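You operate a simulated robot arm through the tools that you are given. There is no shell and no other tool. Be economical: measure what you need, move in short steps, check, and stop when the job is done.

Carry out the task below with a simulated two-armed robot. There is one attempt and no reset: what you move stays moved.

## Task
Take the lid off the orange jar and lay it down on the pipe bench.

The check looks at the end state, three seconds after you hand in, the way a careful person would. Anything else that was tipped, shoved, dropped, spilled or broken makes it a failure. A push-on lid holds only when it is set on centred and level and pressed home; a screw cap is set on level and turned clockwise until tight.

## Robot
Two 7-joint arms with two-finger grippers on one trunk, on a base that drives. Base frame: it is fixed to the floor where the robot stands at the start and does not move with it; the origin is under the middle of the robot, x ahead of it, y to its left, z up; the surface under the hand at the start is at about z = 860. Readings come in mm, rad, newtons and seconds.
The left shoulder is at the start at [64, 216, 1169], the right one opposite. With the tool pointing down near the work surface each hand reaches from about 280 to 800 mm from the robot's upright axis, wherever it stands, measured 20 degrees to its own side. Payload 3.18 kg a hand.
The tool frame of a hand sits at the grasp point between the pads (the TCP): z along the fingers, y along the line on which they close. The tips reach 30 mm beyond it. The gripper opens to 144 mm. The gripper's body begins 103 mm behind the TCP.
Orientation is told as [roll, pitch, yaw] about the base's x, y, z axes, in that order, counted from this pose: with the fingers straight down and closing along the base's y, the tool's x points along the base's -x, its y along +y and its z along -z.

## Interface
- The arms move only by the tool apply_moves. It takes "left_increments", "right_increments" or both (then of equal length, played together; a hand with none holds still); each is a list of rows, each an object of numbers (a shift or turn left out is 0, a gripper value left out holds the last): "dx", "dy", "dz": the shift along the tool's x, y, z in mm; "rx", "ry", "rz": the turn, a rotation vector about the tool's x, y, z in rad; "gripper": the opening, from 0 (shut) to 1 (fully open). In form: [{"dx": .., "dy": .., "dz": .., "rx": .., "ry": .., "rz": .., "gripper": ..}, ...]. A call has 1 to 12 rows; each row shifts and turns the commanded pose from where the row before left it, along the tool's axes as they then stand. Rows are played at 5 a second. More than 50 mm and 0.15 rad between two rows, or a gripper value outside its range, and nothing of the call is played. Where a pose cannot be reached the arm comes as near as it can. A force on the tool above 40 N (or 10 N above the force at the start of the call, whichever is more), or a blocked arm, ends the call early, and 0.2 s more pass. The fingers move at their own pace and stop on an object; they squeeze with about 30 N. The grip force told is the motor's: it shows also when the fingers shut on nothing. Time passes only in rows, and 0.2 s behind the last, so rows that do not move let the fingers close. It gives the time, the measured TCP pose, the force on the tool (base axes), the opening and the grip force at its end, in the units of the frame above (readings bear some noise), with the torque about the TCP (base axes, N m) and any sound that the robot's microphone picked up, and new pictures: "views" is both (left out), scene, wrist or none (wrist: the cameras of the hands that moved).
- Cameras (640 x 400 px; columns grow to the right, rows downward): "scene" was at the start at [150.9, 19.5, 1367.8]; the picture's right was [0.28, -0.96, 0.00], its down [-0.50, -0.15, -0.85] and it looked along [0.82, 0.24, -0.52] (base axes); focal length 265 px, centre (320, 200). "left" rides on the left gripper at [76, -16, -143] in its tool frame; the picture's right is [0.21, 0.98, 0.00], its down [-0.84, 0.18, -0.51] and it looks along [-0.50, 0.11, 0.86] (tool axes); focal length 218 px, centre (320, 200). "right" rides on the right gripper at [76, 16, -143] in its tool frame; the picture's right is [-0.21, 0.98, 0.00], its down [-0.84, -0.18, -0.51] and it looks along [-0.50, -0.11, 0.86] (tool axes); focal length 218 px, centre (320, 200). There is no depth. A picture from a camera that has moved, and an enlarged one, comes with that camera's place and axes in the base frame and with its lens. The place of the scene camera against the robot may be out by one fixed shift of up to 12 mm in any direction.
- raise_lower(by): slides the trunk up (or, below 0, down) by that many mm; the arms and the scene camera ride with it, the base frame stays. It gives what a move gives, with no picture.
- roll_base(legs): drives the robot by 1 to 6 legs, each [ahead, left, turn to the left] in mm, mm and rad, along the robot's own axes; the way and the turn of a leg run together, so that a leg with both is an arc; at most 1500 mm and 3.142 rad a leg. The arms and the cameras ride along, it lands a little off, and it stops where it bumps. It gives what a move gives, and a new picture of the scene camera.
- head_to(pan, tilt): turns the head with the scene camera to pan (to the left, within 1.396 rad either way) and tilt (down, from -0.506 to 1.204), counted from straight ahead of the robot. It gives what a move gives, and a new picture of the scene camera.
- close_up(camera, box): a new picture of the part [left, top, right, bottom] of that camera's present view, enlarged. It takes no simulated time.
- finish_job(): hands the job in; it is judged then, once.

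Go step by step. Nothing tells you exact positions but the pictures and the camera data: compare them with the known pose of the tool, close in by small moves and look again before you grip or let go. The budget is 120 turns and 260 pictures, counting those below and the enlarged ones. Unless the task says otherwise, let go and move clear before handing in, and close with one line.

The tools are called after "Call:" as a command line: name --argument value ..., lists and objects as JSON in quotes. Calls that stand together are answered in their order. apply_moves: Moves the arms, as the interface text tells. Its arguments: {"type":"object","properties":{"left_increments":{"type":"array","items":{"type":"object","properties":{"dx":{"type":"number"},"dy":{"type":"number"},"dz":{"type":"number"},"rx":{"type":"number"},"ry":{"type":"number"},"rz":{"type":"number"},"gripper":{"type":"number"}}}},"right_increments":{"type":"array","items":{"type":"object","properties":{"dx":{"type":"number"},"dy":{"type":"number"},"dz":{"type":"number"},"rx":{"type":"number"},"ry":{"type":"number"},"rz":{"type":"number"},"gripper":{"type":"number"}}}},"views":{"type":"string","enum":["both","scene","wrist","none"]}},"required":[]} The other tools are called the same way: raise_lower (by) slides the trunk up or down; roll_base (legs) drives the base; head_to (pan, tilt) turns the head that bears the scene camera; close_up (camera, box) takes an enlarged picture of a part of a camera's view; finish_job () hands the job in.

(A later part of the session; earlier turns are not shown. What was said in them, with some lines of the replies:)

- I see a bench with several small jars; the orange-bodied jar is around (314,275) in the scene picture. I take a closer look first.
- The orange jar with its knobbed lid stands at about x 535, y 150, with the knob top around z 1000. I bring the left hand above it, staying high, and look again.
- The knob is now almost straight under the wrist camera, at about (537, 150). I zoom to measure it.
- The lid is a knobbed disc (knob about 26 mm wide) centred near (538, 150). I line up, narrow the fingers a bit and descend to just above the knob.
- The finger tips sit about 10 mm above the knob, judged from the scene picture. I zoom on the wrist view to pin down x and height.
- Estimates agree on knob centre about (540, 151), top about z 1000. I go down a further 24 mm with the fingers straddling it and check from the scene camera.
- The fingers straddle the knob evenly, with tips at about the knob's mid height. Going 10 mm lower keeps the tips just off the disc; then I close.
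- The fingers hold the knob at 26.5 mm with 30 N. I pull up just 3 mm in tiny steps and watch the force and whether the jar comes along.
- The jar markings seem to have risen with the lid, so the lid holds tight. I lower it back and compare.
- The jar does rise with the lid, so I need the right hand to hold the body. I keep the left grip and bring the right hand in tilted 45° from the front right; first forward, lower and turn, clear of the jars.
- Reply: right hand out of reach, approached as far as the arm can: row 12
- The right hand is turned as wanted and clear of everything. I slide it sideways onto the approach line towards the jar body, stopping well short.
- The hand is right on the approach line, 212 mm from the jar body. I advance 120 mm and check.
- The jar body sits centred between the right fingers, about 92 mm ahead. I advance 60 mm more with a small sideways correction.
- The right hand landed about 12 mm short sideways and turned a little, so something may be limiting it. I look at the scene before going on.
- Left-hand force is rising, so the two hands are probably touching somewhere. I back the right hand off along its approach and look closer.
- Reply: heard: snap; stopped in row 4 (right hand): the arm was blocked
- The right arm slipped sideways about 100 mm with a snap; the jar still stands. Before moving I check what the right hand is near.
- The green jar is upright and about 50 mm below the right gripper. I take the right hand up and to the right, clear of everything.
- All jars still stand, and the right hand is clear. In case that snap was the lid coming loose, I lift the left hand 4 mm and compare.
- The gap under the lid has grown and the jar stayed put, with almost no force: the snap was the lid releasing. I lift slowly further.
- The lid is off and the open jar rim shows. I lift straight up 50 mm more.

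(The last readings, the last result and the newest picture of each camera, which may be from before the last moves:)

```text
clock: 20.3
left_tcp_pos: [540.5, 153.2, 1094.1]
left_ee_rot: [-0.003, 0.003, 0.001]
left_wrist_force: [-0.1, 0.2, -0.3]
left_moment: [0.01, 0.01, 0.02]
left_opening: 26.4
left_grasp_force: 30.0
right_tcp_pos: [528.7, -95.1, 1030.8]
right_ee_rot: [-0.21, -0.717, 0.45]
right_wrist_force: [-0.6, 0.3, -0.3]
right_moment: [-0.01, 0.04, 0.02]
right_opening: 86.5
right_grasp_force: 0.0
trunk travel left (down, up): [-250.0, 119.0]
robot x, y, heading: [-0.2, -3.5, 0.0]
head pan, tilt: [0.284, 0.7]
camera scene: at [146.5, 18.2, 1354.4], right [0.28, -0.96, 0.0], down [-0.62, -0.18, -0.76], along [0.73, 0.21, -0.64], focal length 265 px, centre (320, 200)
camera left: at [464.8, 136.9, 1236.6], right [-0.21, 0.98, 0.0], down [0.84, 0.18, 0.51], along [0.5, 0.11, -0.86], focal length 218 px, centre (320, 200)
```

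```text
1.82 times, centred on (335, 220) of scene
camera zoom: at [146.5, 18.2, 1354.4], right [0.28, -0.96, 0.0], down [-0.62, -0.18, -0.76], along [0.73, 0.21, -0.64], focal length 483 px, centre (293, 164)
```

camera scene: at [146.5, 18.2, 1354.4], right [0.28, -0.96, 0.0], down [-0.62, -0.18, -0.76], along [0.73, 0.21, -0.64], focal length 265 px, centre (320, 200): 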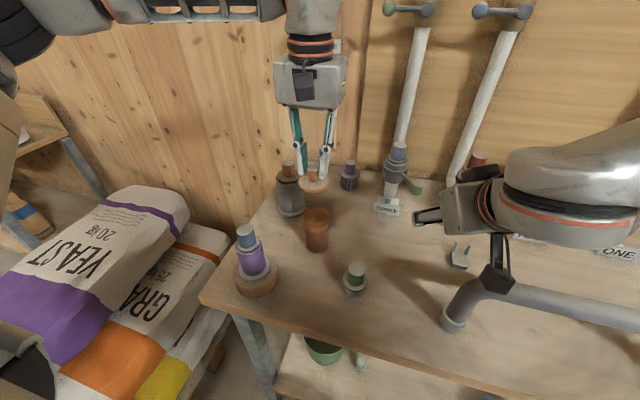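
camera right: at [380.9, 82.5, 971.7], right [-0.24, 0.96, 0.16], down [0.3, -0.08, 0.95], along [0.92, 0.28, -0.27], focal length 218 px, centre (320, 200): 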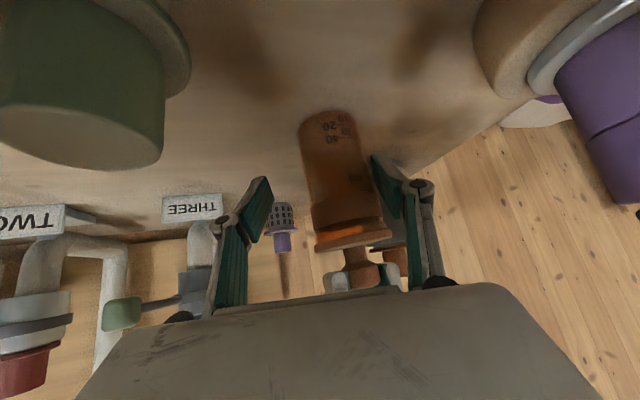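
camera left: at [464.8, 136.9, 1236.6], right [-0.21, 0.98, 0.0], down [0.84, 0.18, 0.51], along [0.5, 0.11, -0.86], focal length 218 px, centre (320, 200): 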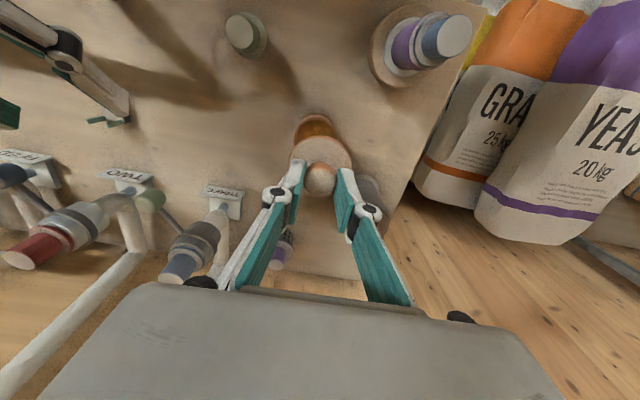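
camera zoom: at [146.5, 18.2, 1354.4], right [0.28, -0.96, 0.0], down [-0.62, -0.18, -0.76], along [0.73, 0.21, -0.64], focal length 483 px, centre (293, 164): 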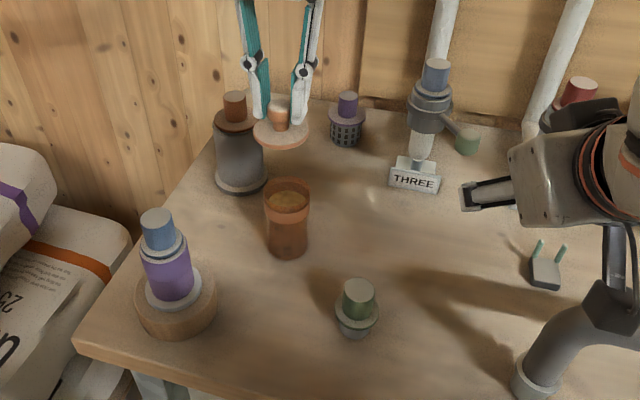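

The lid is clear in the left hand and the jar stands open. I move the right hand up and out of the way and carry the lid to the free bench spot near (570, 35).

Call:
apply_moves --right_increments '[{"dx": -11.6, "dy": -18.2, "dz": -19.7}, {"dx": -11.6, "dy": -18.2, "dz": -19.7}, {"dx": -11.6, "dy": -18.2, "dz": -19.7}, {"dx": -11.6, "dy": -18.2, "dz": -19.7}, {"dx": -11.6, "dy": -18.2, "dz": -19.7}, {}]' --views "none"

Call:
apply_moves --left_increments '[{"dx": -6, "dy": -23}, {"dx": -6, "dy": -23}, {"dx": -6, "dy": -23}, {"dx": -6, "dy": -23}, {"dx": -6, "dy": -24}, {}]'

Call:
close_up --camera "scene" --box '[230, 110, 470, 330]'

```text
clock: 21.7
left_tcp_pos: [540.1, 152.6, 1093.8]
left_ee_rot: [-0.001, 0.0, 0.002]
left_wrist_force: [-0.5, 0.0, -0.1]
left_moment: [-0.02, 0.0, -0.01]
left_opening: 26.7
left_grasp_force: 29.9
right_tcp_pos: [528.2, -171.4, 1157.4]
right_ee_rot: [-0.211, -0.717, 0.451]
right_wrist_force: [0.2, 0.9, -0.8]
right_moment: [-0.02, 0.0, -0.02]
right_opening: 86.4
right_grasp_force: 0.0
trunk travel left (down, up): [-250.0, 119.0]
robot x, y, heading: [1.2, 3.0, -0.004]
head pan, tilt: [0.284, 0.7]
```

```text
clock: 23.1
left_tcp_pos: [570.2, 36.8, 1094.6]
left_ee_rot: [-0.001, -0.001, 0.002]
left_wrist_force: [1.1, -0.2, -0.6]
left_moment: [-0.06, 0.0, 0.02]
left_opening: 26.6
left_grasp_force: 30.1
right_tcp_pos: [527.8, -170.7, 1157.4]
right_ee_rot: [-0.211, -0.72, 0.452]
right_wrist_force: [0.2, -0.1, -0.6]
right_moment: [-0.02, 0.04, -0.04]
right_opening: 86.6
right_grasp_force: 0.2
trunk travel left (down, up): [-250.0, 119.0]
robot x, y, heading: [0.2, -1.8, 0.002]
head pan, tilt: [0.284, 0.7]
camera scene: at [146.1, 18.8, 1354.5], right [0.28, -0.96, 0.0], down [-0.62, -0.18, -0.76], along [0.73, 0.21, -0.64], focal length 265 px, centre (320, 200)
camera left: at [495.5, 20.2, 1237.5], right [-0.21, 0.98, 0.0], down [0.84, 0.18, 0.51], along [0.5, 0.1, -0.86], focal length 218 px, centre (320, 200)
```

scene: 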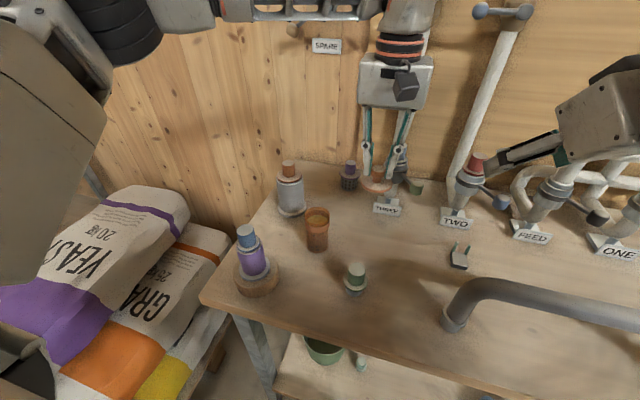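
left: 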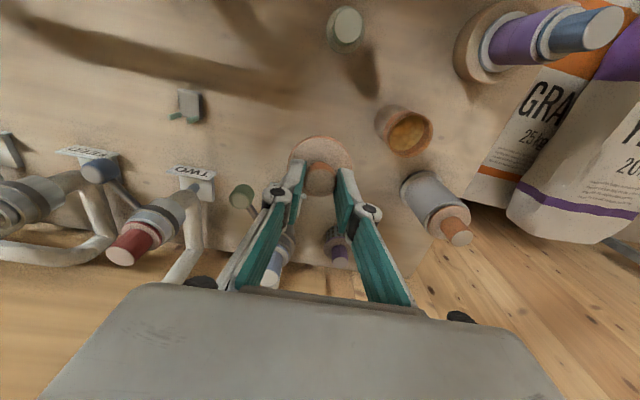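

```text
1.82 times, centred on (350, 220) of scene
camera zoom: at [146.1, 18.8, 1354.5], right [0.28, -0.96, 0.0], down [-0.62, -0.18, -0.76], along [0.73, 0.21, -0.64], focal length 483 px, centre (266, 164)
```

zoom: 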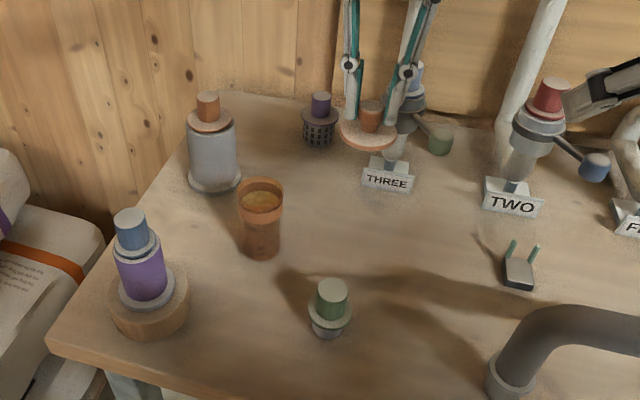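

The free spot lies 120 mm or more from everything. I lower to about z 945.

Call:
apply_moves --left_increments '[{"dz": 35}, {"dz": 35}, {"dz": 35}, {"dz": 25}, {"dz": 20}, {}]' --views "scene"

Call:
close_up --camera "scene" --box '[310, 150, 430, 260]'

```text
clock: 24.5
left_tcp_pos: [570.5, 37.2, 944.5]
left_ee_rot: [-0.003, 0.0, 0.001]
left_wrist_force: [0.3, 0.1, -0.2]
left_moment: [0.01, 0.01, -0.03]
left_opening: 26.5
left_grasp_force: 30.1
right_tcp_pos: [529.4, -171.6, 1158.2]
right_ee_rot: [-0.211, -0.718, 0.45]
right_wrist_force: [-0.5, 0.2, 0.1]
right_moment: [-0.01, 0.01, -0.02]
right_opening: 86.1
right_grasp_force: 0.1
trunk travel left (down, up): [-250.0, 119.0]
robot x, y, heading: [4.9, -1.1, 0.0]
head pan, tilt: [0.284, 0.7]
camera scene: at [146.0, 18.0, 1354.6], right [0.28, -0.96, 0.0], down [-0.62, -0.18, -0.77], along [0.73, 0.21, -0.64], focal length 265 px, centre (320, 200)
```

scene: 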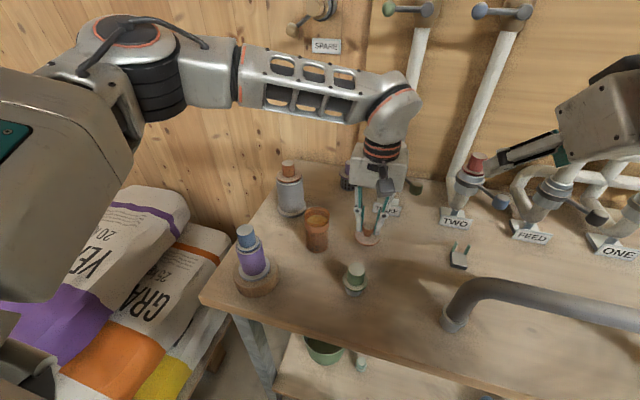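

```text
3.64 times, centred on (370, 205) of scene
camera zoom: at [146.0, 18.0, 1354.6], right [0.28, -0.96, 0.0], down [-0.62, -0.18, -0.77], along [0.73, 0.21, -0.64], focal length 965 px, centre (138, 182)
```

zoom: 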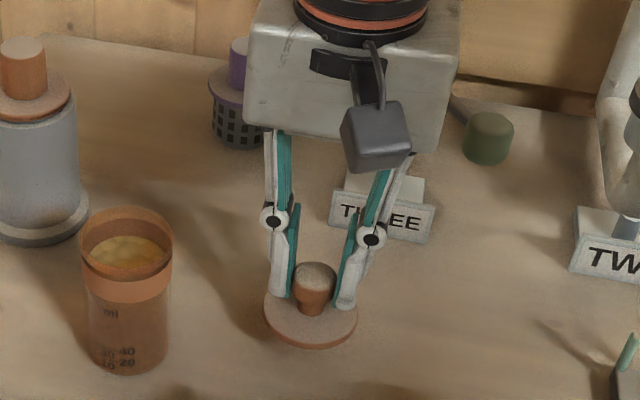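

I lower in small steps until contact shows.

Call:
apply_moves --left_increments '[{"dz": 5}, {"dz": 5}, {"dz": 5}, {"dz": 4}, {"dz": 2}, {"dz": 2}, {}]' --views "none"

Call:
close_up --camera "scene" --box '[310, 150, 430, 260]'

```text
clock: 26.1
left_tcp_pos: [569.7, 36.4, 920.5]
left_ee_rot: [-0.002, -0.001, 0.001]
left_wrist_force: [0.0, 0.2, 0.5]
left_moment: [0.01, 0.0, 0.05]
left_opening: 26.5
left_grasp_force: 29.7
right_tcp_pos: [526.9, -171.4, 1158.6]
right_ee_rot: [-0.208, -0.72, 0.45]
right_wrist_force: [-0.7, 0.1, 0.5]
right_moment: [0.0, 0.0, -0.02]
right_opening: 86.3
right_grasp_force: 0.0
trunk travel left (down, up): [-250.0, 119.0]
robot x, y, heading: [-2.0, 1.2, -0.001]
head pan, tilt: [0.284, 0.7]
```

```text
3.64 times, centred on (370, 205) of scene
camera zoom: at [146.2, 18.1, 1354.5], right [0.28, -0.96, 0.0], down [-0.62, -0.18, -0.76], along [0.73, 0.21, -0.64], focal length 965 px, centre (138, 182)
```

zoom: 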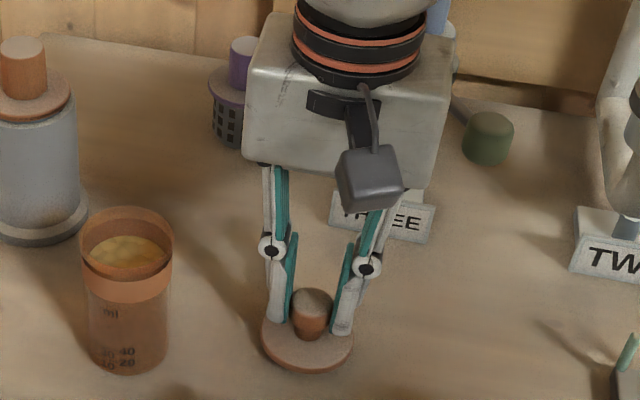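

Call:
apply_moves --left_increments '[{"dz": 2}, {"dz": 2}, {"dz": 1.5}, {"dz": 1.5}, {}]' --views "none"

Call:
close_up --camera "scene" --box '[310, 180, 410, 260]'

```text
clock: 27.3
left_tcp_pos: [569.1, 34.5, 913.2]
left_ee_rot: [0.0, 0.0, 0.002]
left_wrist_force: [0.3, 0.4, -0.2]
left_moment: [0.0, -0.02, -0.03]
left_opening: 26.3
left_grasp_force: 30.2
right_tcp_pos: [527.9, -171.5, 1157.5]
right_ee_rot: [-0.211, -0.719, 0.45]
right_wrist_force: [-0.4, 0.7, -0.9]
right_moment: [0.01, -0.02, 0.01]
right_opening: 86.4
right_grasp_force: 0.1
trunk travel left (down, up): [-250.0, 119.0]
robot x, y, heading: [0.5, 2.2, 0.003]
head pan, tilt: [0.284, 0.7]
```

```text
5.00 times, centred on (360, 220) of scene
camera zoom: at [146.2, 18.1, 1354.5], right [0.28, -0.96, 0.0], down [-0.62, -0.18, -0.76], along [0.73, 0.21, -0.64], focal length 1327 px, centre (120, 100)
```

zoom: 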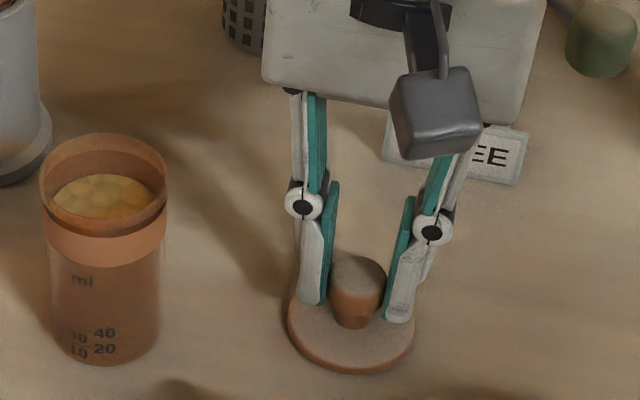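

Still no contact force; I go on in 1 mm steps.

Call:
apply_moves --left_increments '[{"dz": 1}, {"dz": 1}, {"dz": 1}, {"dz": 1}, {}]' --views "none"

Call:
close_up --camera "scene" --box '[310, 180, 410, 260]'

```text
clock: 28.5
left_tcp_pos: [569.5, 34.6, 911.2]
left_ee_rot: [-0.001, -0.003, 0.001]
left_wrist_force: [0.2, 0.1, 10.9]
left_moment: [0.33, 0.1, -0.01]
left_opening: 26.2
left_grasp_force: 29.5
right_tcp_pos: [526.3, -171.3, 1158.5]
right_ee_rot: [-0.21, -0.718, 0.449]
right_wrist_force: [0.9, 0.6, 0.6]
right_moment: [0.01, -0.01, 0.03]
right_opening: 86.3
right_grasp_force: 0.1
trunk travel left (down, up): [-250.0, 119.0]
robot x, y, heading: [-2.1, -1.4, -0.002]
head pan, tilt: [0.284, 0.7]
```

```text
5.00 times, centred on (360, 220) of scene
camera zoom: at [145.3, 18.2, 1354.8], right [0.28, -0.96, 0.0], down [-0.62, -0.18, -0.77], along [0.73, 0.21, -0.64], focal length 1327 px, centre (120, 100)
```

zoom: 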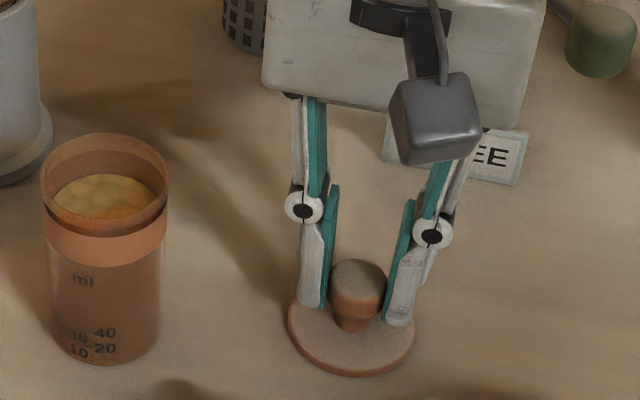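

The lid rests on the bench with about 11 N. I ease off 1.5 mm, open gradually, and rise clear.

Call:
apply_moves --left_increments '[{"dz": -1.5}, {}, {"gripper": 0.22}, {"gripper": 0.28}, {"gripper": 0.4}, {}, {"dz": -15}, {"dz": -30}, {"dz": -40}, {"dz": -40}, {"dz": -40}, {}]'

Call:
close_up --camera "scene" --box '[230, 140, 430, 310]'

```text
clock: 31.1
left_tcp_pos: [570.4, 33.9, 1076.6]
left_ee_rot: [-0.001, 0.001, 0.002]
left_wrist_force: [0.8, -0.2, -0.8]
left_moment: [-0.01, 0.05, -0.01]
left_opening: 57.5
left_grasp_force: 0.0
right_tcp_pos: [527.7, -170.7, 1158.3]
right_ee_rot: [-0.209, -0.718, 0.449]
right_wrist_force: [0.8, 0.2, -0.1]
right_moment: [0.03, -0.02, -0.04]
right_opening: 86.3
right_grasp_force: 0.0
trunk travel left (down, up): [-250.0, 119.0]
robot x, y, heading: [0.8, 1.2, 0.001]
head pan, tilt: [0.284, 0.7]
camera scene: at [146.8, 18.2, 1354.3], right [0.28, -0.96, 0.0], down [-0.62, -0.18, -0.76], along [0.73, 0.21, -0.64], focal length 265 px, centre (320, 200)
camera left: at [495.2, 17.2, 1219.5], right [-0.21, 0.98, 0.0], down [0.84, 0.18, 0.51], along [0.49, 0.11, -0.86], focal length 218 px, centre (320, 200)
```

scene: 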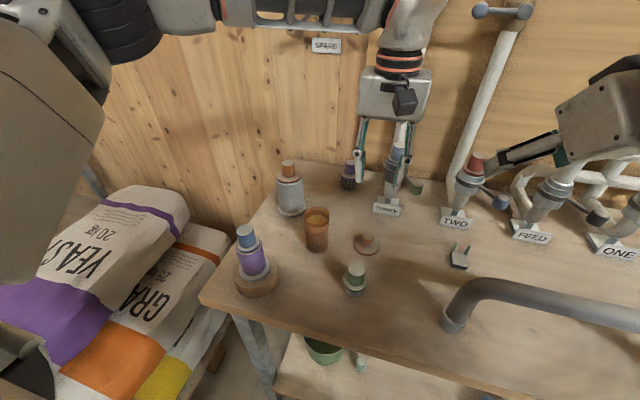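
left: 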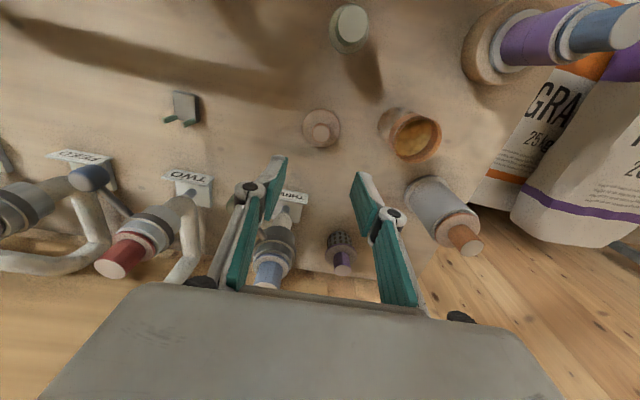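

```text
2.35 times, centred on (330, 225) of scene
camera zoom: at [146.8, 18.2, 1354.3], right [0.28, -0.96, 0.0], down [-0.62, -0.18, -0.76], along [0.73, 0.21, -0.64], focal length 624 px, centre (296, 141)
```

zoom: 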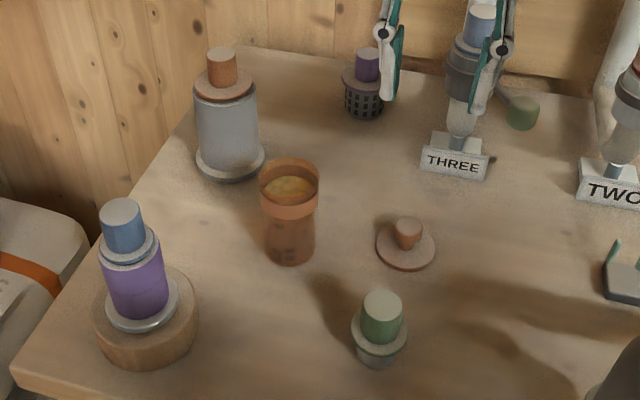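

The lid lies flat and the open jar and its neighbours stand undisturbed. One dark spot by the THREE label deserves a quick look.

Call:
close_up --camera "scene" --box '[350, 180, 430, 230]'

```text
8.00 times, centred on (390, 205) of scene
camera zoom: at [146.8, 18.2, 1354.3], right [0.28, -0.96, 0.0], down [-0.62, -0.18, -0.76], along [0.73, 0.21, -0.64], focal length 2123 px, centre (-240, 160)
```

zoom: 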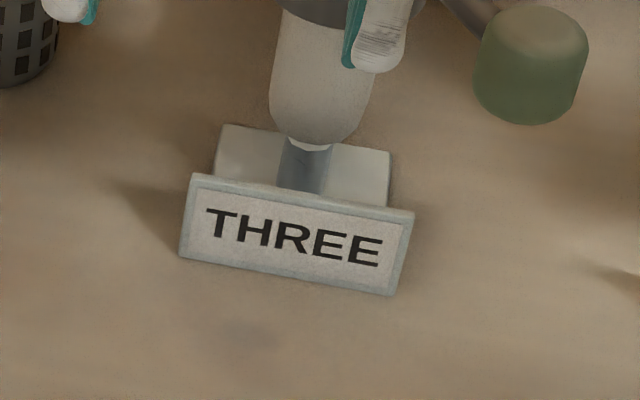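

It was only a shadow; everything is in order and both hands are clear, so I hand in.

Call:
finish_job

```text
The job is handed in.
```

The lid is off the orange jar and lies flat on the pipe bench. The jar and its neighbours are still standing, and both hands are clear. It didn't come off as planned: the right arm was blocked and slipped about 100 mm sideways, and the lid popped loose with a snap at that moment. Nothing looked knocked or moved in the pictures afterwards.
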